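You operate a simulated robot arm through the tools that you are given. There is no shell and no other tool.

You are at the controls of a simulated robot arm. One attempt, no reset.

## Task
Scrub the basin with the soapy sponge, run water in to rinse it and tip it up to empty.
Fine: put the sponge back; turn the tap off before you tip the basin.

The check looks at the end state, three seconds after you hand in, the way a careful person would. Anything else that was tipped, shoved, dropped, spilled or broken makes it a failure.

## Robot
A 7-joint arm with a two-finger parallel gripper, fixed in place. Base frame: the origin is at the foot of the arm, x ahead of it, y to its left, z up. Units: m, rad, N and s.
With the tool pointing down near the work surface it reaches from about 0.38 to 0.9 m from the base axis. Its first joint turns from -2.007 to 2.007 rad. Payload 3.91 kg.
Tool frame: the origin (TCP) lies between the finger pads and is the grasp point; the fingertips stand 0.03 m ahead of it; z points along the fingers, y is the line along which they close. The gripper opens to 0.11 m. The fingers are 0.02 m wide and 0.01 m thick; the gripper's body (0.048 by 0.112 m) begins 0.055 m behind the TCP.
Orientation is that of the tool frame in the base frame, as a unit quaternion [w, x, y, z]. With the fingers straight down and closing along the base's y, the tool's x points along the base's -x, its y along +y and its z along -z.

## Interface
- The arm moves only by the tool play_rows. Its argument "series" is a list of rows, each a list of 3 entries, a list of its own where there are three numbers: the shift along the tool's x, y, z in m, then the turn, a rotation vector about the tool's x, y, z in rad, then the finger opening in m, from 0 to 0.11. In form: [[[dx, dy, dz], [ax, ay, az], gripper], ...]. A call has 1 to 20 rows; each row is the pose to reach, as a shift and turn from the pose commanded when the call began, along the tool's axes at that moment. Each row takes 0.2 s and may step no farther than 0.05 m and 0.15 rad from the row before; otherwise, or with a gripper value out of range, the whole call is refused. A pose out of reach is approached as far as the arm can. The call stops where the force on the tool passes 40 N (or 10 N more than at its start, if that is more) or the arm is blocked; 0.2 s more then pass. The fingers move at their own pace (about 0.153 m/s each) and stop on an object; they squeeze with about 43 N. The grip force told is the motor's: it shows also when the fingers shut on nothing. Time passes only in rows, and 0.2 s behind the last, so rows that repeat a pose let the fingers close. The reply holds the time, the measured pose of the TCP, the force on the tool along the base axes, the opening and the grip force, in the units named above and with some noise, with the torque about the TCP (base axes, N m) and any sound that the robot's microphone picked up.
- Cameras (640 x 400 px; columns grow to the right, rows downward): "scene" is fixed at [0.0491, 0.6502, 1.4981]; the picture's right is [-0.57, -0.82, 0.00], its down [-0.47, 0.33, -0.82] and it looks along [0.67, -0.47, -0.58] (base axes); focal length 214 px, centre (320, 200). "wrist" rides on the gripper at [0.072, 0.017, -0.103] in the tool frame; the picture's right is [-0.23, 0.97, 0.00], its down [-0.76, -0.18, -0.62] and it looks along [-0.61, -0.14, 0.78] (tool axes); focal length 222 px, centre (320, 200). There is no depth. A picture from a camera that has moved, and an enlarged one, comes with that camera's place and axes in the base frame and with its lens.
- capture(camera): a new picture of that camera. The clock stands still meanwhile.
- raise_lower(by): slides the trunk up (or, below 0, down) by that many m; the arm rides with it, the base frame stays. It gives what a move gives, with no picture.
- close_up(camera, box): a new picture of the part [left, top, right, bottom] of that camera's present view, enlarged. The clock stands still meanwhile.
- finish_job(): hands the job in; it is judged then, once.

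Places have to be worked out from the pictures, the camera data and where the tool is seen. Open the gripper and draw the arm clear of the work before you hand the job in, unless the task says otherwise.

The tools are called after "Call:" as a command line: name --argument value ..., lists and objects as JSON in quotes. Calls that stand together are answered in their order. play_rows: Moves the arm, as the interface text tells. Its arguments: {"type":"object","properties":{"series":{"type":"array","items":{"type":"array"}}},"required":["series"]} The other tools are called the same way: raise_lower (by) slides the trunk up or down; capture (camera) takes a picture; close_up (camera, box) takes an enlarged picture of a part of a camera's view; finish_job () hands the job in.

At the start:

```text
t: 0.0
ee_pos: [0.3849, 0.2893, 1.3976]
orientation: [-0.001, 0.0, 1.0, 0.0]
contact_force: [0.5, -0.5, 0.1]
moment: [0.0, -0.01, 0.0]
width: 0.1099
grip_force: 0.0
trunk travel left (down, up): [-0.875, 0.115]
```

scene: 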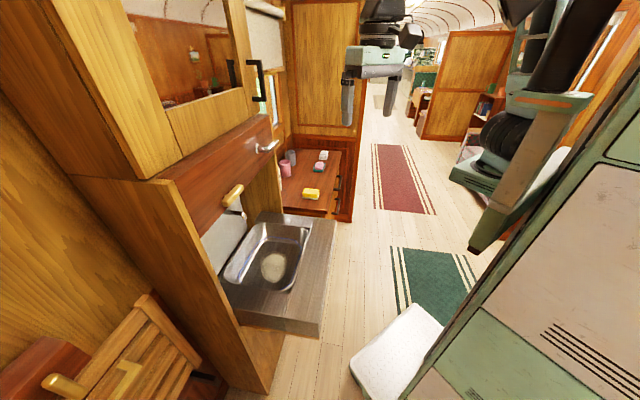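
wrist: 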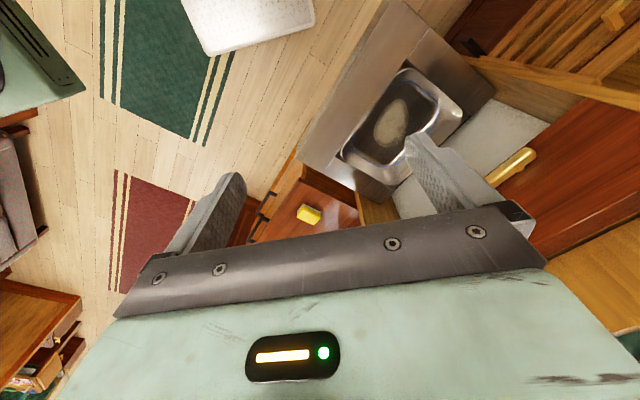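

I start by looking more closely at the basin, the tap and the sponge on the counter.

Call:
close_up --camera "scene" --box '[200, 180, 360, 340]'

Call:
close_up --camera "scene" --box '[220, 120, 380, 220]'

Call:
close_up --camera "wrist" --box '[240, 20, 560, 240]'

Call:
close_up --camera "scene" --box '[130, 80, 300, 240]'

```text
2.50 times, centred on (280, 260) of scene
camera zoom: at [0.0491, 0.6502, 1.4981], right [-0.57, -0.82, 0.0], down [-0.47, 0.33, -0.82], along [0.67, -0.47, -0.58], focal length 536 px, centre (420, 50)
```

zoom: 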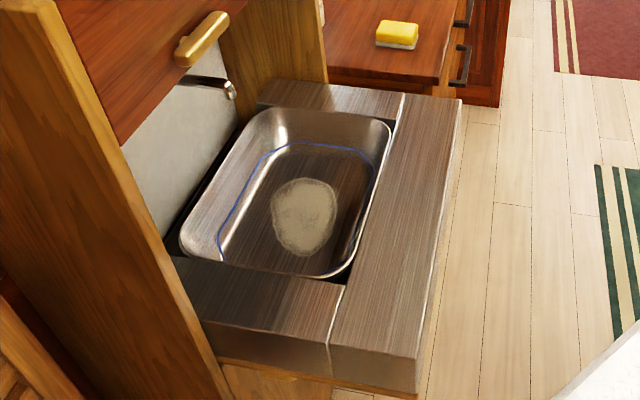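

```text
4.00 times, centred on (300, 170) of scene
camera zoom: at [0.0491, 0.6502, 1.4981], right [-0.57, -0.82, 0.0], down [-0.47, 0.33, -0.82], along [0.67, -0.47, -0.58], focal length 858 px, centre (400, 320)
```

zoom: 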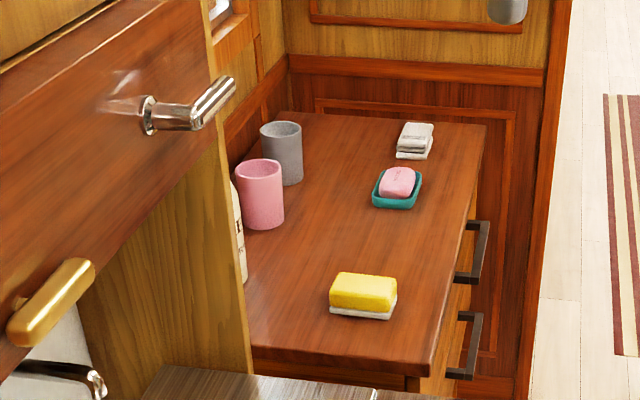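

```text
1.82 times, centred on (400, 130) of wrist
camera zoom: at [0.3133, 0.306, 1.5012], right [0.23, 0.97, 0.0], down [0.76, -0.18, 0.62], along [0.61, -0.14, -0.78], focal length 404 px, centre (174, 327)
```

zoom: 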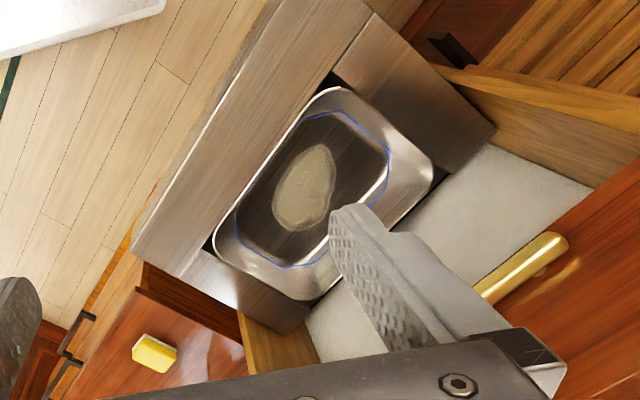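

```text
2.50 times, centred on (215, 160) of scene
camera zoom: at [0.0491, 0.6502, 1.4981], right [-0.57, -0.82, 0.0], down [-0.47, 0.33, -0.82], along [0.67, -0.47, -0.58], focal length 536 px, centre (582, 300)
```

zoom: 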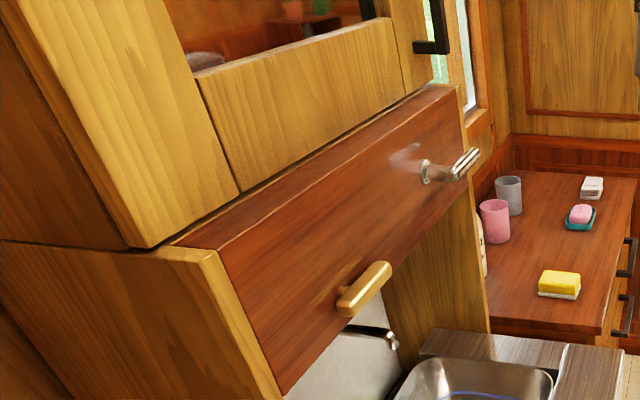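

I judge the sponge at about (0.90, 0.12, 0.83), the basin centre at about (0.655, 0.48) with its rim near z 0.815, turned 45°, and the brass lever near (0.58, 0.58, 1.17). I move the tool out towards the sponge, well clear of everything, and then look again.

Call:
play_rows --series '[[[-0.035, -0.03, 0], [0, 0, 0], 0.11], [[-0.07, -0.06, 0], [0, 0, 0], 0.11], [[-0.105, -0.09, 0], [0, 0, 0], 0.11], [[-0.14, -0.12, 0], [0, 0, 0], 0.11], [[-0.175, -0.15, 0], [0, 0, 0], 0.11], [[-0.21, -0.18, 0], [0, 0, 0], 0.11]]'

Call:
capture --camera "wrist"

Call:
capture --camera "scene"

```text
t: 1.4
ee_pos: [0.5951, 0.1107, 1.3983]
orientation: [-0.001, -0.001, 1.0, 0.0]
contact_force: [0.2, 0.6, 0.6]
moment: [-0.03, -0.01, 0.01]
width: 0.1101
grip_force: 0.0
trunk travel left (down, up): [-0.875, 0.115]
```

```text
taken
camera wrist: at [0.5228, 0.1267, 1.502], right [0.23, 0.97, 0.0], down [0.76, -0.18, 0.62], along [0.61, -0.14, -0.78], focal length 222 px, centre (320, 200)
```

wrist: 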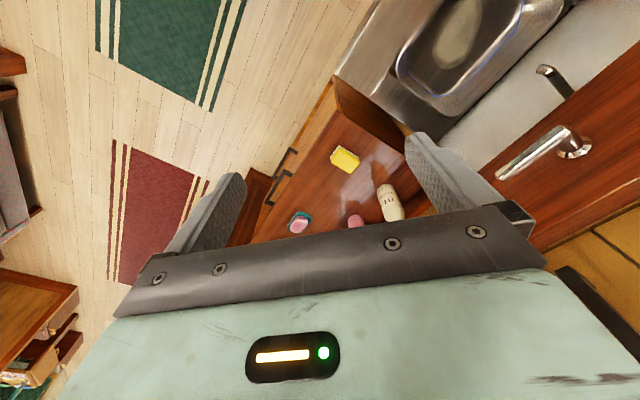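

```text
taken
```

scene: 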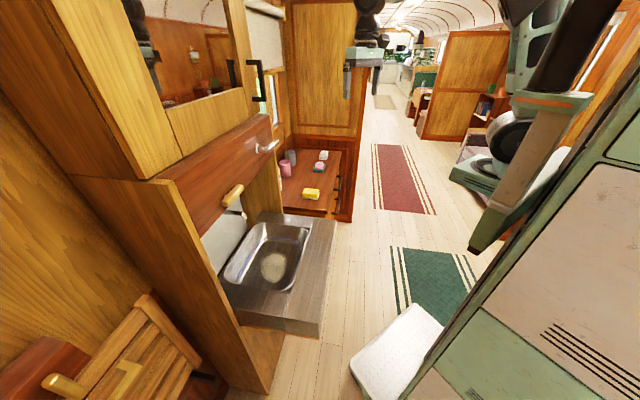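

Now the chrome lever and the spout show in the wrist view; I zoom in on them from both cameras so I can place them and tell which lever works the tap.

Call:
close_up --camera "wrist" --box '[440, 40, 640, 200]'

Call:
close_up --camera "wrist" --box '[260, 80, 460, 240]'

Call:
close_up --camera "scene" --box '[210, 125, 300, 225]'

Call:
close_up --camera "wrist" --box '[320, 0, 600, 130]'

```text
2.50 times, centred on (540, 120) of wrist
camera zoom: at [0.5228, 0.1267, 1.502], right [0.23, 0.97, 0.0], down [0.76, -0.18, 0.62], along [0.61, -0.14, -0.78], focal length 555 px, centre (-230, 400)
```

zoom: 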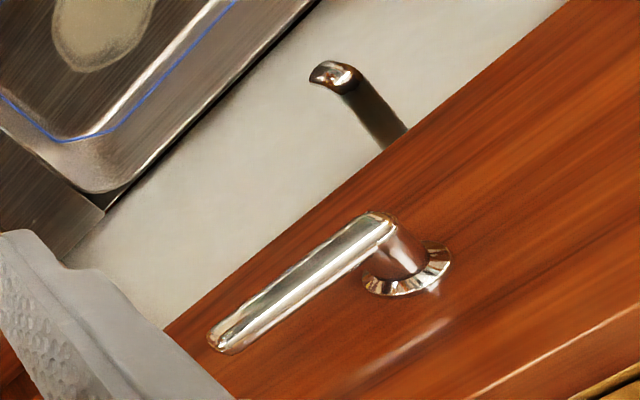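

```text
2.50 times, centred on (360, 160) of wrist
camera zoom: at [0.5228, 0.1267, 1.502], right [0.23, 0.97, 0.0], down [0.76, -0.18, 0.62], along [0.61, -0.14, -0.78], focal length 555 px, centre (220, 300)
```

zoom: 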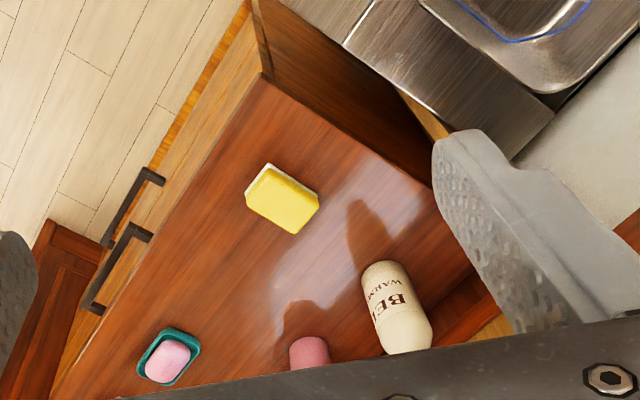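

```text
4.00 times, centred on (255, 175) of scene
camera zoom: at [0.0491, 0.6502, 1.4981], right [-0.57, -0.82, 0.0], down [-0.47, 0.33, -0.82], along [0.67, -0.47, -0.58], focal length 858 px, centre (580, 300)
```

zoom: 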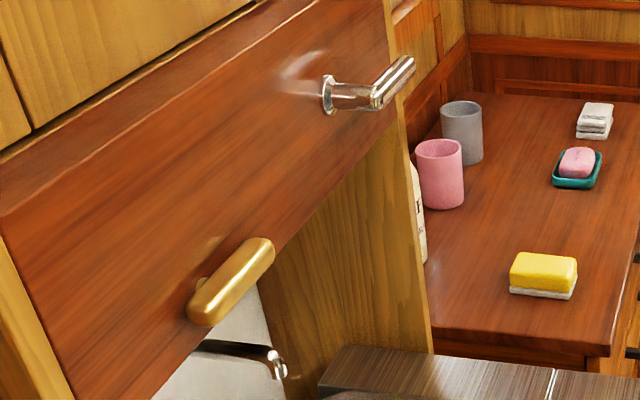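

```text
2.29 times, centred on (460, 65) of wrist
camera zoom: at [0.5228, 0.1267, 1.502], right [0.23, 0.97, 0.0], down [0.76, -0.18, 0.62], along [0.61, -0.14, -0.78], focal length 508 px, centre (0, 509)
```

zoom: 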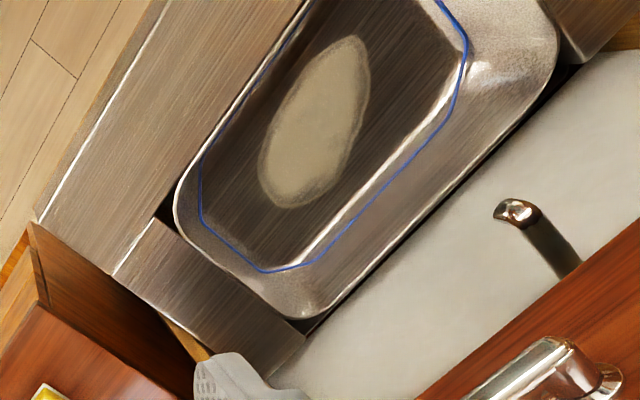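

The chrome lever (pivot about (0.70, 0.40, 1.22), arm pointing right) matches the chrome spout at about (0.70, 0.54, 0.99), so I take it for the tap. First the sponge, at about (0.893, 0.13, top 0.838) with its long side across the table: I turn the tool 45° so the fingers close over the short side, and lower the trunk.

Call:
play_rows --series '[[[0, 0, 0], [0, 0, -0.14], 0.11], [[0, 0, 0], [0, 0, -0.28], 0.11], [[0, 0, 0], [0, 0, -0.42], 0.11], [[0, 0, 0], [0, 0, -0.56], 0.11], [[0, 0, 0], [0, 0, -0.7], 0.11], [[0, 0, 0], [0, 0, -0.785], 0.11], [[0, 0, 0], [0, 0, -0.785], 0.11]]'

Call:
raise_lower --by -0.4

Call:
capture --camera "wrist"

Call:
capture --camera "scene"

```text
t: 3.0
ee_pos: [0.5938, 0.1105, 1.3987]
orientation: [-0.001, -0.383, 0.924, 0.001]
contact_force: [0.3, -0.8, 0.2]
moment: [0.02, 0.02, 0.01]
width: 0.1099
grip_force: 0.0
trunk travel left (down, up): [-0.875, 0.115]
```

```text
t: 6.8
ee_pos: [0.5936, 0.1095, 0.9979]
orientation: [0.0, -0.383, 0.924, 0.0]
contact_force: [0.1, 0.4, 0.4]
moment: [0.0, 0.01, 0.04]
width: 0.1101
grip_force: 0.0
trunk travel left (down, up): [-0.475, 0.515]
```

```text
taken
camera wrist: at [0.5323, 0.0702, 1.1015], right [-0.53, 0.85, 0.0], down [0.66, 0.41, 0.62], along [0.53, 0.33, -0.78], focal length 222 px, centre (320, 200)
```

wrist: 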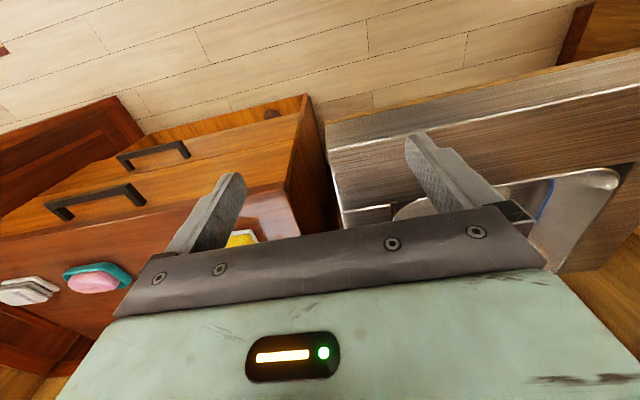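

```text
taken
```

scene: 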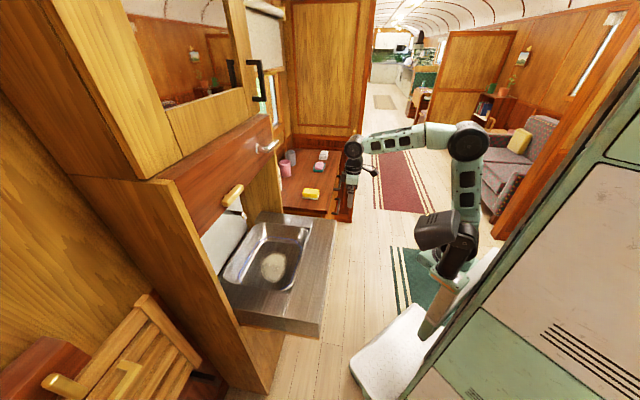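

The arm has a clear path, so I move over the sponge at z 1.0 and check the reach.

Call:
play_rows --series '[[[-0.03, -0.027, 0], [0, 0, 0], 0.11], [[-0.06, -0.054, 0], [0, 0, 0], 0.11], [[-0.09, -0.081, 0], [0, 0, 0], 0.11], [[-0.12, -0.108, 0], [0, 0, 0], 0.11], [[-0.15, -0.135, 0], [0, 0, 0], 0.11], [[-0.18, -0.162, 0], [0, 0, 0], 0.11], [[-0.2086, -0.1874, 0], [0, 0, 0], 0.11]]'

Call:
capture --camera "wrist"

Call:
close_up --camera "scene" --box '[260, 110, 420, 230]'

```text
t: 8.4
ee_pos: [0.8373, 0.1121, 0.9924]
orientation: [0.0, -0.383, 0.924, 0.0]
contact_force: [-0.1, -0.7, 1.3]
moment: [0.0, -0.03, 0.0]
width: 0.1099
grip_force: 0.1
out of reach, approached as far as the arm can: row 6, 7
trunk travel left (down, up): [-0.475, 0.515]
```

```text
taken
camera wrist: at [0.7762, 0.072, 1.0944], right [-0.53, 0.85, 0.0], down [0.66, 0.41, 0.62], along [0.53, 0.33, -0.78], focal length 222 px, centre (320, 200)
```

wrist: 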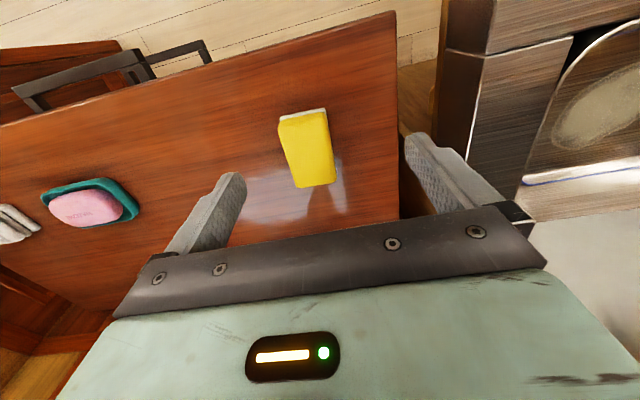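

```text
3.33 times, centred on (340, 170) of scene
camera zoom: at [0.0491, 0.6502, 1.4981], right [-0.57, -0.82, 0.0], down [-0.47, 0.33, -0.82], along [0.67, -0.47, -0.58], focal length 715 px, centre (253, 300)
```

zoom: 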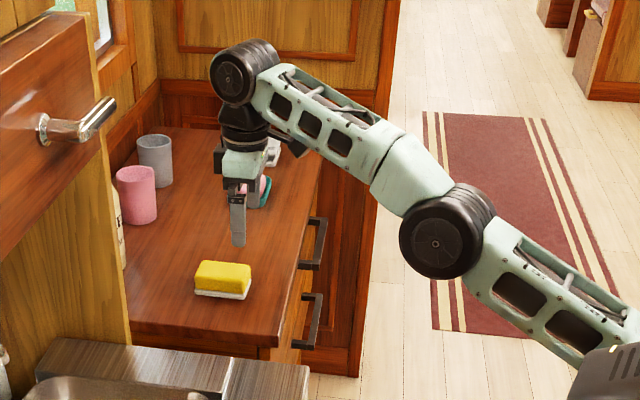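

I place the sponge top centre at (0.89, 0.127), but the arm stopped short at (0.837, 0.112). I test whether reach improves as the tool goes lower.

Call:
play_rows --series '[[[0, 0, 0.04], [0, 0, 0], 0.11], [[0, 0, 0.08], [0, 0, 0], 0.11], [[0, 0, 0.08], [0, 0, 0], 0.11]]'

```text
t: 9.2
ee_pos: [0.8616, 0.1209, 0.9185]
orientation: [0.0, -0.383, 0.924, 0.0]
contact_force: [-0.3, -0.7, -0.1]
moment: [0.01, -0.01, -0.01]
width: 0.1101
grip_force: 0.1
out of reach, approached as far as the arm can: row 1, 2, 3
trunk travel left (down, up): [-0.475, 0.515]
```

Reach grows as the tool drops relative to the shoulder, so I raise the trunk by 0.15 m and lower the tool instead.

Call:
raise_lower --by 0.15

Call:
play_rows --series '[[[0, 0, 0.04], [0, 0, 0], 0.11], [[0, 0, 0.08], [0, 0, 0], 0.11], [[0, 0, 0.12], [0, 0, 0], 0.11], [[0, 0, 0.15], [0, 0, 0], 0.11], [[0, 0, 0.15], [0, 0, 0], 0.11]]'

Call:
capture --camera "wrist"

```text
t: 11.0
ee_pos: [0.8621, 0.1204, 1.0679]
orientation: [-0.001, -0.382, 0.924, 0.0]
contact_force: [-0.7, 0.9, -0.6]
moment: [0.0, -0.02, -0.01]
width: 0.1101
grip_force: 0.0
trunk travel left (down, up): [-0.625, 0.365]
```

```text
t: 12.2
ee_pos: [0.8926, 0.1319, 0.9204]
orientation: [-0.002, -0.383, 0.924, 0.001]
contact_force: [0.2, -0.3, -0.5]
moment: [0.02, 0.01, -0.01]
width: 0.1101
grip_force: 0.0
out of reach, approached as far as the arm can: row 1, 2, 3, 4, 5
trunk travel left (down, up): [-0.625, 0.365]
```

```text
taken
camera wrist: at [0.8297, 0.0919, 1.0231], right [-0.53, 0.85, 0.0], down [0.67, 0.41, 0.62], along [0.53, 0.33, -0.78], focal length 222 px, centre (320, 200)
```

wrist: 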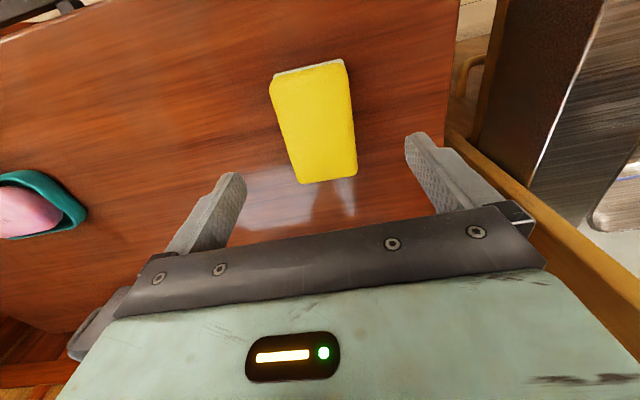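

The tool is now essentially above the sponge; I judge the table at z 0.80 and the sponge about 4 cm high, lying 4° off my fingers. I trim the angle and descend so the tips reach about halfway down the sponge, leaving its lower part free to scrub with.

Call:
play_rows --series '[[[0.008, 0, 0.02], [0, 0, 0.07], 0.11], [[0.008, 0, 0.045], [0, 0, 0.07], 0.11], [[0.008, 0, 0.06], [0, 0, 0.07], 0.11], [[0.008, 0, 0.07], [0, 0, 0.07], 0.11], [[0.008, 0, 0.07], [0, 0, 0.07], 0.11]]'

Call:
capture --camera "wrist"

Call:
close_up --camera "scene" --box '[280, 150, 360, 220]'

```text
t: 13.4
ee_pos: [0.8961, 0.1284, 0.8548]
orientation: [0.001, -0.351, 0.937, 0.001]
contact_force: [-4.6, -5.6, 28.1]
moment: [0.81, 1.3, 0.44]
width: 0.1098
grip_force: 0.1
out of reach, approached as far as the arm can: row 1, 2, 3, 4, 5
trunk travel left (down, up): [-0.625, 0.365]
```

```text
taken
camera wrist: at [0.8311, 0.0945, 0.9578], right [-0.47, 0.88, 0.0], down [0.69, 0.36, 0.63], along [0.55, 0.29, -0.78], focal length 222 px, centre (320, 200)
```

wrist: 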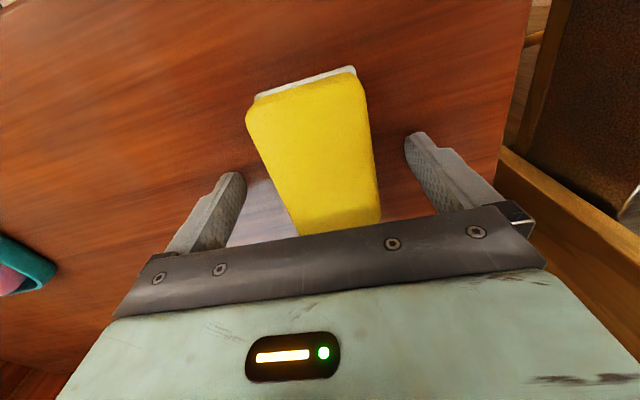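

```text
5.71 times, centred on (320, 185) of scene
camera zoom: at [0.0491, 0.6502, 1.4981], right [-0.57, -0.82, 0.0], down [-0.47, 0.33, -0.82], along [0.67, -0.47, -0.58], focal length 1226 px, centre (320, 286)
```

zoom: 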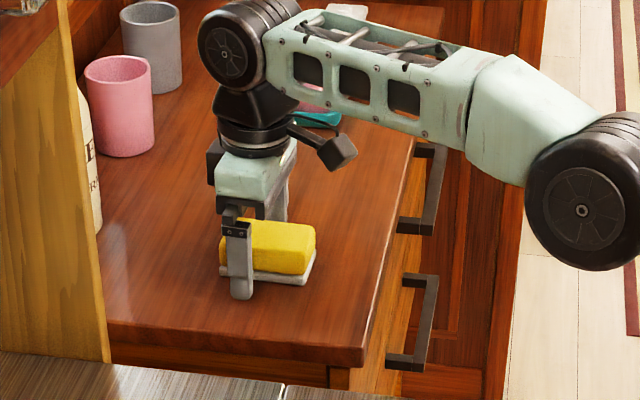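

The left fingertip is resting on the table at z 0.825, so the table is about 2 cm higher than I estimated. I lift 1.5 cm, back off 1 cm to centre on the sponge, and close.

Call:
play_rows --series '[[[0.004, 0, -0.016], [0, 0, 0], 0.11], [[0.011, 0, -0.016], [0, 0, 0], 0.11], [[0.011, 0, -0.016], [0, 0, 0], 0.08], [[0.011, 0, -0.016], [0, 0, 0], 0.06], [[0.011, 0, -0.016], [0, 0, 0], 0.04], [[0.011, 0, -0.016], [0, 0, 0], 0.03], [[0.011, 0, -0.016], [0, 0, 0], 0.03]]'

Call:
capture --camera "wrist"

Call:
close_up --camera "scene" --box '[280, 150, 360, 220]'

```text
t: 15.0
ee_pos: [0.8973, 0.1262, 0.8676]
orientation: [-0.001, -0.351, 0.937, 0.001]
contact_force: [-0.8, -0.6, -0.7]
moment: [0.05, -0.02, -0.02]
width: 0.0537
grip_force: 43.3
out of reach, approached as far as the arm can: row 1, 2, 3, 4, 5, 6, 7
trunk travel left (down, up): [-0.625, 0.365]
```

```text
taken
camera wrist: at [0.8328, 0.0914, 0.9701], right [-0.47, 0.88, 0.0], down [0.69, 0.37, 0.62], along [0.55, 0.29, -0.78], focal length 222 px, centre (320, 200)
```

wrist: 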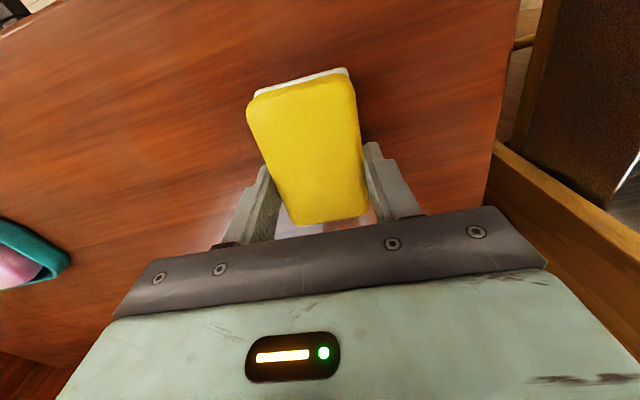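

```text
5.71 times, centred on (320, 185) of scene
camera zoom: at [0.0491, 0.6502, 1.4981], right [-0.57, -0.82, 0.0], down [-0.47, 0.33, -0.82], along [0.67, -0.47, -0.58], focal length 1226 px, centre (320, 286)
```

zoom: 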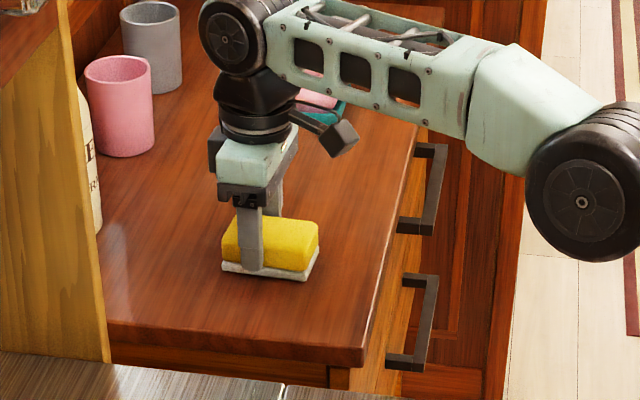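

The grip (width 0.054) sits about 2 cm off-centre toward the far end. I open, back off until the tool really moves, and regrip nearer the middle.

Call:
play_rows --series '[[[0, 0, 0], [0, 0, 0], 0.09], [[0, 0, 0], [0, 0, 0], 0.09], [[0.01, 0, 0], [0, 0, 0], 0.09], [[0.02, 0, 0], [0, 0, 0], 0.09], [[0.03, 0, 0], [0, 0, 0], 0.09], [[0.03, 0, 0], [0, 0, 0], 0.09]]'

Call:
capture --camera "wrist"

```text
t: 16.4
ee_pos: [0.9001, 0.1161, 0.868]
orientation: [-0.001, -0.35, 0.937, 0.001]
contact_force: [-0.2, -0.1, -0.4]
moment: [0.03, -0.01, 0.0]
width: 0.0902
grip_force: 0.0
out of reach, approached as far as the arm can: row 3, 4, 5, 6
trunk travel left (down, up): [-0.625, 0.365]
```

```text
taken
camera wrist: at [0.8366, 0.0807, 0.9709], right [-0.47, 0.88, 0.0], down [0.69, 0.37, 0.62], along [0.55, 0.29, -0.78], focal length 222 px, centre (320, 200)
```

wrist: 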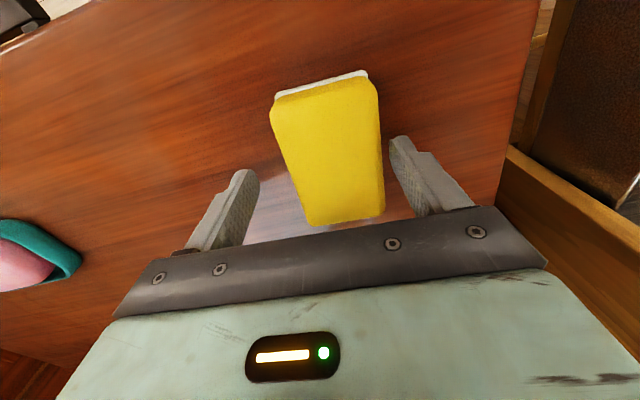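

The commanded point is evidently still beyond reach, so the tool slides along the limit. I lift above the sponge, retreat radially until back within reach, and come in again.

Call:
play_rows --series '[[[0, 0, -0.03], [0, 0, 0], 0.11], [[0, 0, -0.06], [0, 0, 0], 0.11], [[0.025, 0.0167, -0.06], [0, 0, 0], 0.11], [[0.05, 0.0335, -0.06], [0, 0, 0], 0.11], [[0.075, 0.05, -0.06], [0, 0, 0], 0.11], [[0.1, 0.067, -0.06], [0, 0, 0], 0.11], [[0.1, 0.067, -0.06], [0, 0, 0], 0.11]]'

```text
t: 18.0
ee_pos: [0.7805, 0.1005, 0.9286]
orientation: [0.0, -0.35, 0.937, 0.0]
contact_force: [0.8, -0.1, -0.2]
moment: [0.0, -0.01, 0.0]
width: 0.1101
grip_force: 0.2
trunk travel left (down, up): [-0.625, 0.365]
```

The commands track again. I approach to (0.884, 0.120) and check before descending.

Call:
play_rows --series '[[[-0.03, -0.0177, 0], [0, 0, 0], 0.11], [[-0.06, -0.0355, 0], [0, 0, 0], 0.11], [[-0.0909, -0.0532, 0], [0, 0, 0], 0.11], [[-0.0909, -0.0532, 0.02], [0, 0, 0], 0.11], [[-0.0909, -0.0532, 0.02], [0, 0, 0], 0.11]]'

Call:
capture --camera "wrist"

```text
t: 19.2
ee_pos: [0.8858, 0.12, 0.907]
orientation: [-0.001, -0.35, 0.937, 0.0]
contact_force: [-0.4, -0.1, 0.2]
moment: [0.02, 0.0, -0.02]
width: 0.11
grip_force: 0.1
trunk travel left (down, up): [-0.625, 0.365]
```

```text
taken
camera wrist: at [0.8214, 0.0855, 1.0106], right [-0.47, 0.88, 0.0], down [0.69, 0.37, 0.62], along [0.55, 0.29, -0.78], focal length 222 px, centre (320, 200)
```

wrist: 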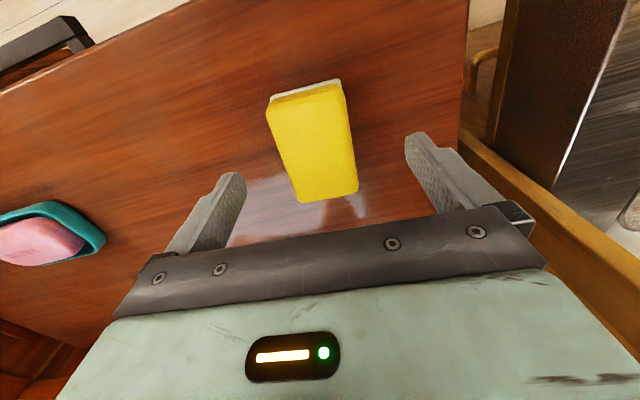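

The sponge's outline now matches the tool axis at this spot, so I descend 4 cm (tips about 1 cm off the table) and close.

Call:
play_rows --series '[[[0, 0, 0.02], [0, 0, 0], 0.11], [[0, 0, 0.04], [0, 0, 0], 0.11], [[0, 0, 0.04], [0, 0, 0], 0.11], [[0, 0, 0.04], [0, 0, 0], 0.08], [[0, 0, 0.04], [0, 0, 0], 0.05], [[0, 0, 0.04], [0, 0, 0], 0.03], [[0, 0, 0.04], [0, 0, 0], 0.03]]'

Call:
capture --camera "wrist"

```text
t: 20.8
ee_pos: [0.8863, 0.12, 0.867]
orientation: [-0.001, -0.351, 0.937, 0.0]
contact_force: [0.4, 0.4, 0.1]
moment: [0.02, -0.04, -0.02]
width: 0.0536
grip_force: 43.0
trunk travel left (down, up): [-0.625, 0.365]
```

```text
taken
camera wrist: at [0.8216, 0.0854, 0.9707], right [-0.47, 0.88, 0.0], down [0.69, 0.37, 0.62], along [0.55, 0.29, -0.78], focal length 222 px, centre (320, 200)
```

wrist: 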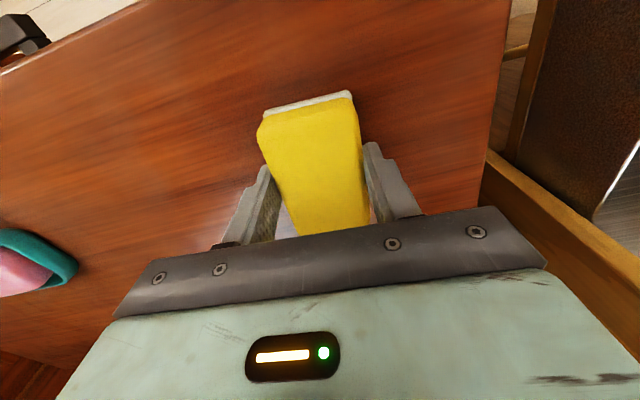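

The sponge is gripped centrally (0.0536 m, 43 N). I note its home as TCP (0.886, 0.120, 0.867), lift it, pull back in front of the counter and travel to ahead of the basin.

Call:
play_rows --series '[[[0, 0, -0.03], [0, 0, 0], 0.03], [[0, 0, -0.07], [0, 0, 0], 0.03], [[0.02, 0.01, -0.11], [0, 0, 0], 0.03], [[0.05, 0.02, -0.12], [0, 0, 0], 0.03], [[0.0929, 0.041, -0.12], [0, 0, 0], 0.03], [[0.097, 0.089, -0.12], [0, 0, 0], 0.03], [[0.101, 0.137, -0.12], [0, 0, 0], 0.03], [[0.105, 0.185, -0.12], [0, 0, 0], 0.03], [[0.109, 0.233, -0.12], [0, 0, 0], 0.03], [[0.113, 0.281, -0.12], [0, 0, 0], 0.03], [[0.117, 0.329, -0.12], [0, 0, 0], 0.03], [[0.121, 0.377, -0.12], [0, 0, -0.035], 0.03], [[0.1228, 0.426, -0.12], [0, 0, -0.07], 0.03], [[0.1228, 0.426, -0.12], [0, 0, -0.07], 0.03]]'

Call:
capture --camera "wrist"

Call:
capture --camera "scene"

```text
t: 23.8
ee_pos: [0.5124, 0.3603, 0.9876]
orientation: [0.001, -0.383, 0.924, 0.0]
contact_force: [-0.8, -0.6, 0.0]
moment: [0.02, 0.0, 0.0]
width: 0.0534
grip_force: 43.0
trunk travel left (down, up): [-0.625, 0.365]
```

```text
taken
camera wrist: at [0.4503, 0.3215, 1.0909], right [-0.53, 0.85, 0.0], down [0.66, 0.41, 0.62], along [0.53, 0.33, -0.78], focal length 222 px, centre (320, 200)
```

wrist: 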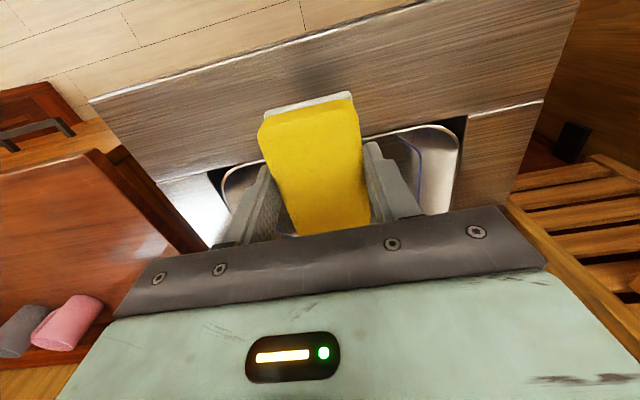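

```text
taken
```

scene: 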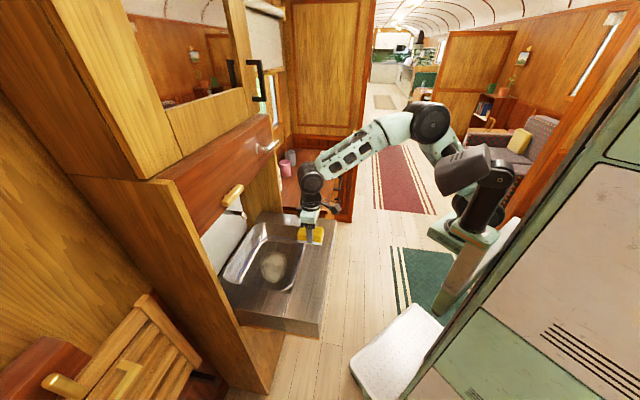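

The basin lies straight ahead, and the sponge's lower face is about 4 cm below the TCP. I go in low (so the wrist stays beneath the panel and levers), clear the rim, and come down toward the stain centre at about (0.63, 0.478).

Call:
play_rows --series '[[[-0.02, 0, 0.035], [0, 0, 0], 0.03], [[-0.06, 0, 0.067], [0, 0, 0], 0.03], [[-0.1, 0, 0.067], [0, 0, 0], 0.03], [[-0.125, 0, 0.075], [0, 0, 0], 0.03], [[-0.15, 0, 0.1], [0, 0, 0], 0.03], [[-0.165, 0, 0.12], [0, 0, 0], 0.03], [[-0.165, 0, 0.12], [0, 0, 0], 0.03]]'

Call:
capture --camera "wrist"

Call:
close_up --camera "scene" --box '[190, 130, 350, 330]'

```text
refused: row 2 steps farther than a row can; nothing moved
```

```text
taken
camera wrist: at [0.4503, 0.3215, 1.0909], right [-0.53, 0.85, 0.0], down [0.66, 0.41, 0.62], along [0.53, 0.33, -0.78], focal length 222 px, centre (320, 200)
```

wrist: 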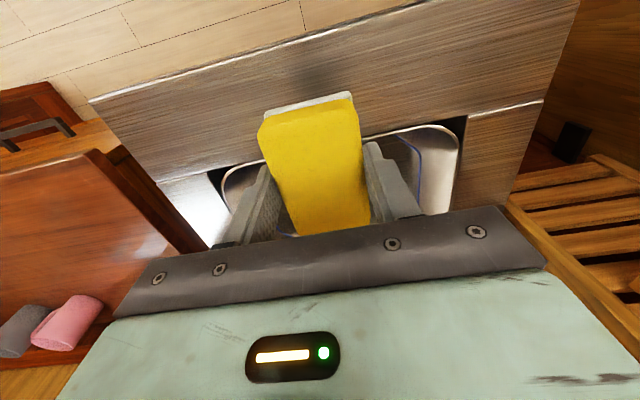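

```text
2.00 times, centred on (270, 230) of scene
camera zoom: at [0.0491, 0.6502, 1.4981], right [-0.57, -0.82, 0.0], down [-0.47, 0.33, -0.82], along [0.67, -0.47, -0.58], focal length 429 px, centre (420, 140)
```

zoom: 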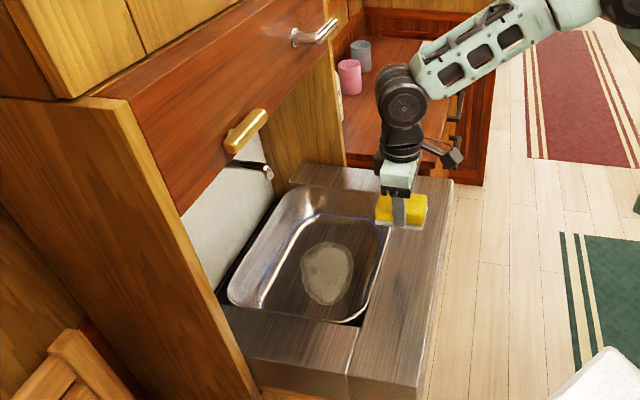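

One step was slightly too long; I resend the same path with shorter steps.

Call:
play_rows --series '[[[-0.02, 0, 0.035], [0, 0, 0], 0.03], [[-0.05, 0, 0.06], [0, 0, 0], 0.03], [[-0.085, 0, 0.067], [0, 0, 0], 0.03], [[-0.12, 0, 0.07], [0, 0, 0], 0.03], [[-0.145, 0, 0.095], [0, 0, 0], 0.03], [[-0.165, 0, 0.12], [0, 0, 0], 0.03], [[-0.165, 0, 0.12], [0, 0, 0], 0.03]]'

Call:
capture --camera "wrist"

Call:
close_up --camera "scene" --box '[190, 130, 350, 330]'

```text
t: 25.4
ee_pos: [0.6285, 0.4755, 0.8685]
orientation: [-0.001, -0.383, 0.924, 0.0]
contact_force: [-0.5, -0.6, -0.9]
moment: [0.01, 0.03, 0.05]
width: 0.0532
grip_force: 43.5
trunk travel left (down, up): [-0.625, 0.365]
```

```text
taken
camera wrist: at [0.5665, 0.4365, 0.9714], right [-0.53, 0.85, 0.0], down [0.66, 0.41, 0.62], along [0.53, 0.33, -0.78], focal length 222 px, centre (320, 200)
```

wrist: 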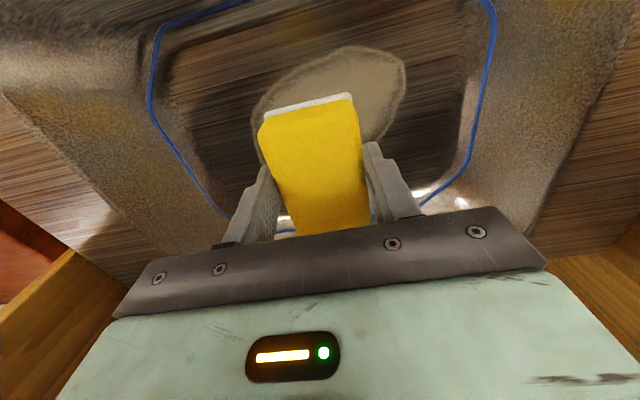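

```text
2.00 times, centred on (270, 230) of scene
camera zoom: at [0.0491, 0.6502, 1.4981], right [-0.57, -0.82, 0.0], down [-0.47, 0.33, -0.82], along [0.67, -0.47, -0.58], focal length 429 px, centre (420, 140)
```

zoom: 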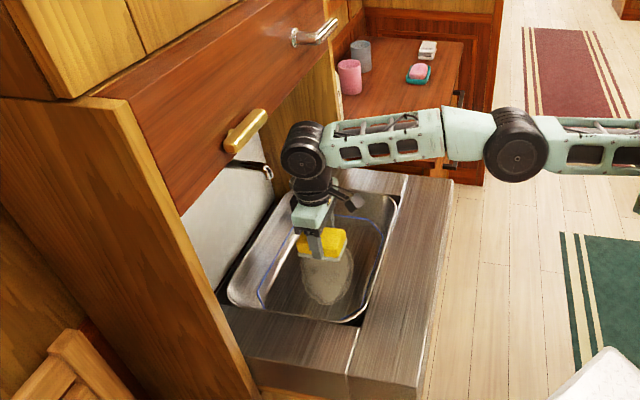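

I'm inside the basin's outline with the stain just ahead and below. I lower in small steps until the force shows the sponge on the floor.

Call:
play_rows --series '[[[0, 0, 0.015], [0, 0, 0], 0.03], [[0, 0, 0.03], [0, 0, 0], 0.03], [[0, 0, 0.04], [0, 0, 0], 0.03], [[0, 0, 0.045], [0, 0, 0], 0.03], [[0, 0, 0.045], [0, 0, 0], 0.03]]'

Call:
close_up --camera "scene" --box '[210, 170, 310, 300]'

```text
t: 26.6
ee_pos: [0.6283, 0.4758, 0.8221]
orientation: [0.0, -0.383, 0.924, -0.001]
contact_force: [0.4, 1.0, 0.7]
moment: [-0.01, 0.01, 0.02]
width: 0.0534
grip_force: 43.2
trunk travel left (down, up): [-0.625, 0.365]
```

```text
3.08 times, centred on (260, 235) of scene
camera zoom: at [0.0491, 0.6502, 1.4981], right [-0.57, -0.82, 0.0], down [-0.47, 0.33, -0.82], along [0.67, -0.47, -0.58], focal length 660 px, centre (505, 92)
```

zoom: 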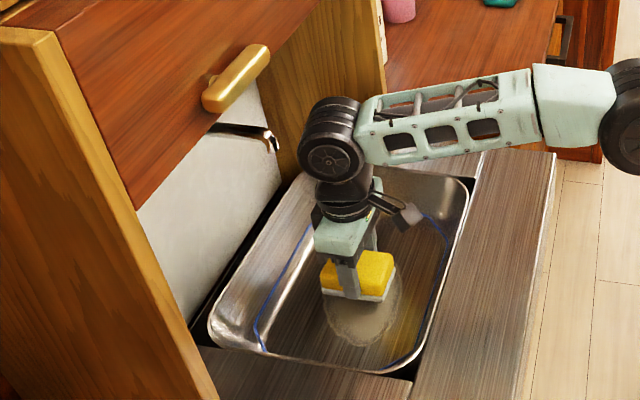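

No contact yet at TCP z 0.822; I continue in 4–5 mm steps.

Call:
play_rows --series '[[[0, 0, 0.005], [0, 0, 0], 0.03], [[0, 0, 0.01], [0, 0, 0], 0.03], [[0, 0, 0.014], [0, 0, 0], 0.03], [[0, 0, 0.018], [0, 0, 0], 0.03]]'

```text
t: 27.6
ee_pos: [0.6293, 0.476, 0.8049]
orientation: [-0.001, -0.382, 0.924, -0.001]
contact_force: [0.8, 0.0, -0.2]
moment: [-0.02, 0.01, 0.03]
width: 0.0538
grip_force: 43.2
trunk travel left (down, up): [-0.625, 0.365]
```

Still no contact at z 0.805; I go on down.

Call:
play_rows --series '[[[0, 0, 0.004], [0, 0, 0], 0.03], [[0, 0, 0.008], [0, 0, 0], 0.03], [[0, 0, 0.012], [0, 0, 0], 0.03], [[0, 0, 0.016], [0, 0, 0], 0.03]]'

Call:
capture --camera "wrist"

Call:
close_up --camera "scene" --box '[210, 170, 310, 300]'

```text
t: 28.4
ee_pos: [0.6294, 0.475, 0.8024]
orientation: [0.005, -0.382, 0.924, 0.004]
contact_force: [-2.0, -3.4, 14.7]
moment: [-0.59, 0.44, 0.03]
width: 0.0538
grip_force: 43.4
out of reach, approached as far as the arm can: row 1, 2, 3, 4
trunk travel left (down, up): [-0.625, 0.365]
stopped in row 4: the force on the tool passed its limit at 45 N (the readings are from after the stop); the commanded pose is now the measured one
```

```text
taken
camera wrist: at [0.5663, 0.4349, 0.9049], right [-0.53, 0.85, 0.01], down [0.66, 0.41, 0.63], along [0.53, 0.34, -0.78], focal length 222 px, centre (320, 200)
```

wrist: 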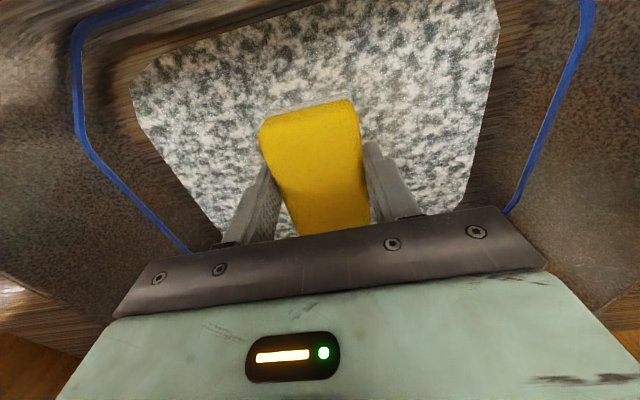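

```text
3.08 times, centred on (260, 235) of scene
camera zoom: at [0.0491, 0.6502, 1.4981], right [-0.57, -0.82, 0.0], down [-0.47, 0.33, -0.82], along [0.67, -0.47, -0.58], focal length 660 px, centre (505, 92)
```

zoom: 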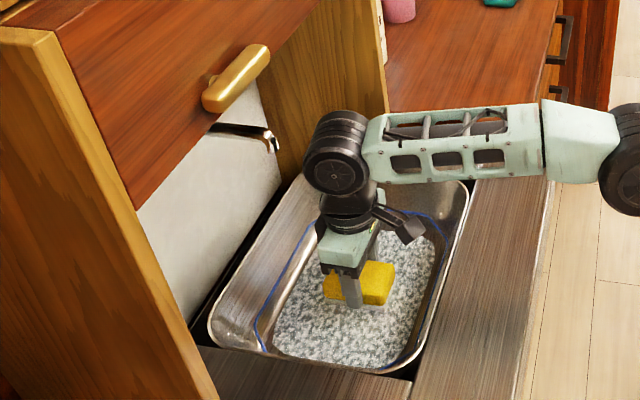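

Contact at TCP z 0.802 (floor about 0.76), and suds now cover the basin floor. I scrub with a light press, sweeping left–right and front–back over the stained area.

Call:
play_rows --series '[[[0, 0.02, 0], [0, 0, 0], 0.03], [[0, 0.04, 0], [0, 0, 0], 0.03], [[0.015, 0.04, 0], [0, 0, 0], 0.03], [[0.025, 0.02, 0], [0, 0, 0], 0.03], [[0.025, 0, 0], [0, 0, 0], 0.03], [[0.025, -0.02, 0], [0, 0, 0], 0.03], [[0.025, -0.045, 0], [0, 0, 0], 0.03], [[0.01, -0.05, 0], [0, 0, 0], 0.03], [[0, -0.03, 0], [0, 0, 0], 0.03], [[0, -0.01, 0], [0, 0, 0], 0.03], [[0, 0.01, 0], [0, 0, 0], 0.03], [[0, 0.03, 0], [0, 0, 0], 0.03]]'

Call:
capture --camera "wrist"

Call:
close_up --camera "scene" --box '[210, 170, 310, 300]'

```text
t: 31.0
ee_pos: [0.6066, 0.4935, 0.8024]
orientation: [0.005, -0.382, 0.924, 0.003]
contact_force: [8.5, -5.4, 24.1]
moment: [-0.39, -0.33, 0.06]
width: 0.0534
grip_force: 43.3
out of reach, approached as far as the arm can: row 2, 3, 4, 5, 6, 7, 8, 9, 12
trunk travel left (down, up): [-0.625, 0.365]
```

```text
taken
camera wrist: at [0.5431, 0.4527, 0.9046], right [-0.53, 0.85, 0.0], down [0.66, 0.41, 0.63], along [0.54, 0.34, -0.78], focal length 222 px, centre (320, 200)
```

wrist: 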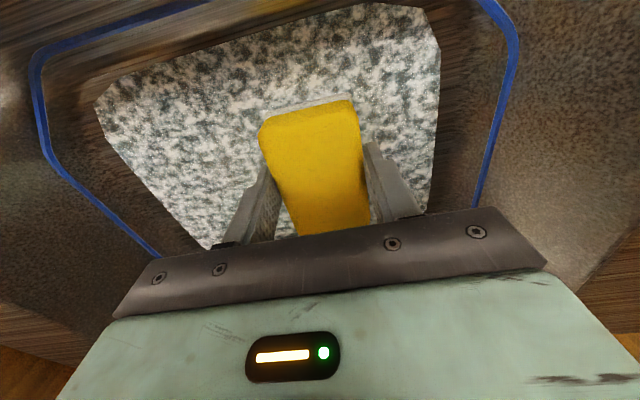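

```text
3.08 times, centred on (260, 235) of scene
camera zoom: at [0.0491, 0.6502, 1.4981], right [-0.57, -0.82, 0.0], down [-0.47, 0.33, -0.82], along [0.67, -0.47, -0.58], focal length 660 px, centre (505, 92)
```

zoom: 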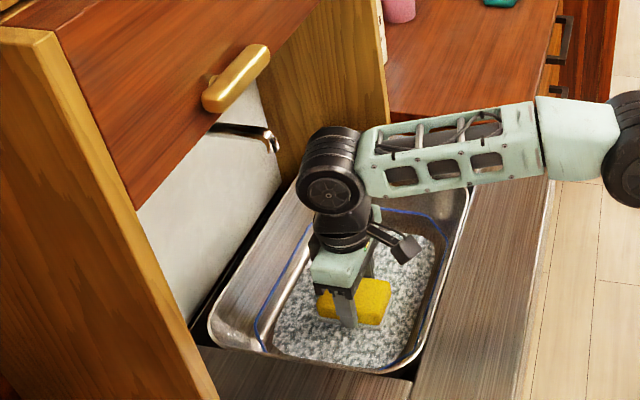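

The strokes track at 15–25 N with the suds spread over the whole floor. I do another set of passes further back and further front so that the whole former stain is covered.

Call:
play_rows --series '[[[-0.02, 0, 0], [0, 0, 0], 0.03], [[-0.03, -0.015, 0], [0, 0, 0], 0.03], [[-0.03, -0.035, 0], [0, 0, 0], 0.03], [[-0.03, -0.055, 0], [0, 0, 0], 0.03], [[-0.03, -0.075, 0], [0, 0, 0], 0.03], [[-0.01, -0.08, 0], [0, 0, 0], 0.03], [[0.01, -0.08, 0], [0, 0, 0], 0.03], [[0.03, -0.07, 0], [0, 0, 0], 0.03], [[0.035, -0.05, 0], [0, 0, 0], 0.03], [[0.035, -0.03, 0], [0, 0, 0], 0.03], [[0.035, -0.01, 0], [0, 0, 0], 0.03], [[0.02, 0.005, 0], [0, 0, 0], 0.03], [[0, 0, 0], [0, 0, 0], 0.03], [[0, -0.02, 0], [0, 0, 0], 0.03], [[0, -0.04, 0], [0, 0, 0], 0.03], [[0, -0.06, 0], [0, 0, 0], 0.03], [[0, -0.04, 0], [0, 0, 0], 0.03]]'

Call:
capture --camera "wrist"

```text
t: 33.1
ee_pos: [0.6393, 0.4679, 0.8034]
orientation: [0.007, -0.381, 0.924, 0.003]
contact_force: [-3.1, -2.3, 9.7]
moment: [-0.32, 0.47, -0.02]
width: 0.0535
grip_force: 43.0
out of reach, approached as far as the arm can: row 1, 2, 3, 4, 5, 7, 8, 9, 10
trunk travel left (down, up): [-0.625, 0.365]
stopped in row 10: the force on the tool passed its limit at 41 N (the readings are from after the stop); the commanded pose is now the measured one
```

```text
taken
camera wrist: at [0.5766, 0.428, 0.9044], right [-0.53, 0.85, 0.0], down [0.66, 0.4, 0.64], along [0.54, 0.34, -0.77], focal length 222 px, centre (320, 200)
```

wrist: 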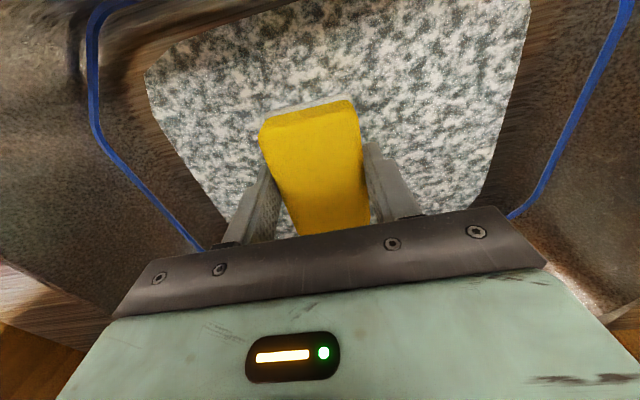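

The front pass (toward me) did not follow. I lift 2 cm off the floor and test whether that motion is a reach limit or just friction.

Call:
play_rows --series '[[[0, 0, -0.02], [0, 0, 0], 0.03], [[0.02, 0, -0.02], [0, 0, 0], 0.03], [[0.035, 0, -0.02], [0, 0, 0], 0.03], [[0.035, 0, -0.02], [0, 0, 0], 0.03]]'

Call:
capture --camera "wrist"

Call:
close_up --camera "scene" --box '[210, 150, 370, 300]'

```text
t: 34.1
ee_pos: [0.6376, 0.4703, 0.8211]
orientation: [0.006, -0.381, 0.924, 0.002]
contact_force: [-0.9, -0.7, 0.2]
moment: [0.0, 0.01, 0.01]
width: 0.0534
grip_force: 43.4
out of reach, approached as far as the arm can: row 2, 3, 4
trunk travel left (down, up): [-0.625, 0.365]
```

```text
taken
camera wrist: at [0.5747, 0.4306, 0.9227], right [-0.53, 0.85, 0.0], down [0.66, 0.41, 0.63], along [0.54, 0.33, -0.77], focal length 222 px, centre (320, 200)
```

wrist: 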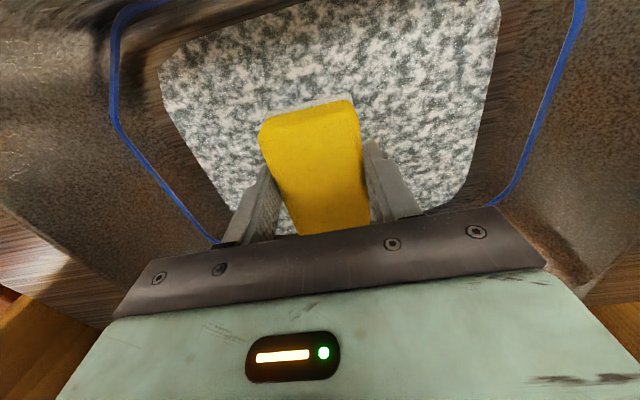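

```text
2.67 times, centred on (290, 225) of scene
camera zoom: at [0.0491, 0.6502, 1.4981], right [-0.57, -0.82, 0.0], down [-0.47, 0.33, -0.82], along [0.67, -0.47, -0.58], focal length 572 px, centre (400, 133)
```

zoom: 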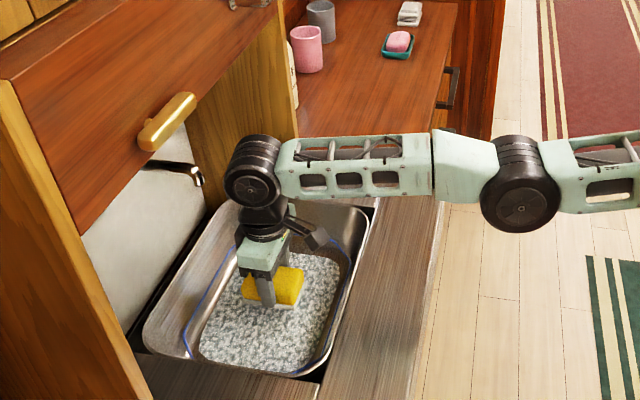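

That is a real arm limit at this posture rather than friction. I look at the whole arm to see how its elbow lies.

Call:
capture --camera "scene"

```text
taken
```

scene: 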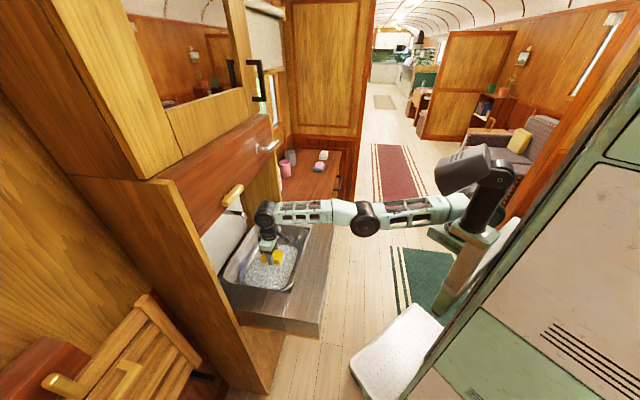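

The arm looks nearly straight. I lift to z 0.866 inside the basin, try the move toward the front there, and come down again.

Call:
play_rows --series '[[[0, 0, -0.02], [0, 0, 0], 0.03], [[0, 0, -0.045], [0, 0, 0], 0.03], [[0.01, 0, -0.045], [0, 0, 0], 0.03], [[0.02, 0, -0.045], [0, 0, 0], 0.03], [[0.02, 0, -0.045], [0, 0, 0], 0.03]]'

```text
t: 35.3
ee_pos: [0.6361, 0.4726, 0.8642]
orientation: [0.007, -0.381, 0.924, 0.002]
contact_force: [-0.7, 0.0, -1.4]
moment: [-0.01, 0.02, 0.01]
width: 0.0534
grip_force: 43.1
out of reach, approached as far as the arm can: row 3, 4, 5
trunk travel left (down, up): [-0.625, 0.365]
```

Still blocked in that direction. I try small moves in other directions (base −y, then base −x) to find which freedom is left.

Call:
play_rows --series '[[[0.0071, -0.0071, 0], [0, 0, 0], 0.03], [[0.0141, -0.0141, 0], [0, 0, 0], 0.03], [[0.0141, -0.0141, 0], [0, 0, 0], 0.03]]'

Call:
play_rows --series '[[[0.0071, 0.0071, 0], [0, 0, 0], 0.03], [[0.0141, 0.0141, 0], [0, 0, 0], 0.03], [[0.0141, 0.0141, 0], [0, 0, 0], 0.03]]'

```text
t: 36.1
ee_pos: [0.6439, 0.4668, 0.8655]
orientation: [0.006, -0.381, 0.924, 0.002]
contact_force: [0.5, 0.0, 0.2]
moment: [0.05, -0.04, 0.03]
width: 0.0535
grip_force: 42.6
out of reach, approached as far as the arm can: row 1, 2, 3
trunk travel left (down, up): [-0.625, 0.365]
```

```text
t: 36.9
ee_pos: [0.6313, 0.4767, 0.864]
orientation: [0.006, -0.381, 0.925, 0.002]
contact_force: [0.6, -0.4, -1.1]
moment: [-0.02, 0.0, -0.02]
width: 0.0536
grip_force: 42.8
out of reach, approached as far as the arm can: row 1, 2, 3
trunk travel left (down, up): [-0.625, 0.365]
```

The tool only slides along a line, as if the arm were locked straight. As happened at the table, lifting more and then retreating with larger steps should free it; I do that inside the basin's outline.

Call:
play_rows --series '[[[0, 0, -0.03], [0, 0, 0], 0.03], [[0.02, 0, -0.04], [0, 0, 0], 0.03], [[0.06, 0, -0.04], [0, 0, 0], 0.03], [[0.09, 0, -0.04], [0, 0, 0], 0.03], [[0.09, 0, -0.04], [0, 0, 0], 0.03]]'

Call:
capture --camera "scene"

```text
t: 38.1
ee_pos: [0.6121, 0.4845, 0.9103]
orientation: [0.006, -0.38, 0.925, 0.001]
contact_force: [0.6, -0.3, -0.2]
moment: [0.01, -0.01, 0.0]
width: 0.0537
grip_force: 43.0
out of reach, approached as far as the arm can: row 2, 3, 4, 5
trunk travel left (down, up): [-0.625, 0.365]
```

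```text
taken
```

scene: 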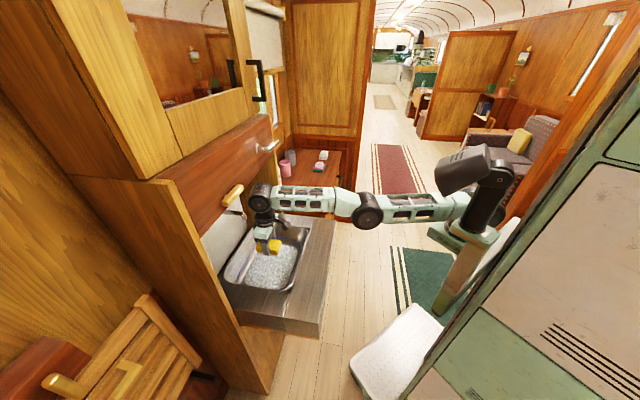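

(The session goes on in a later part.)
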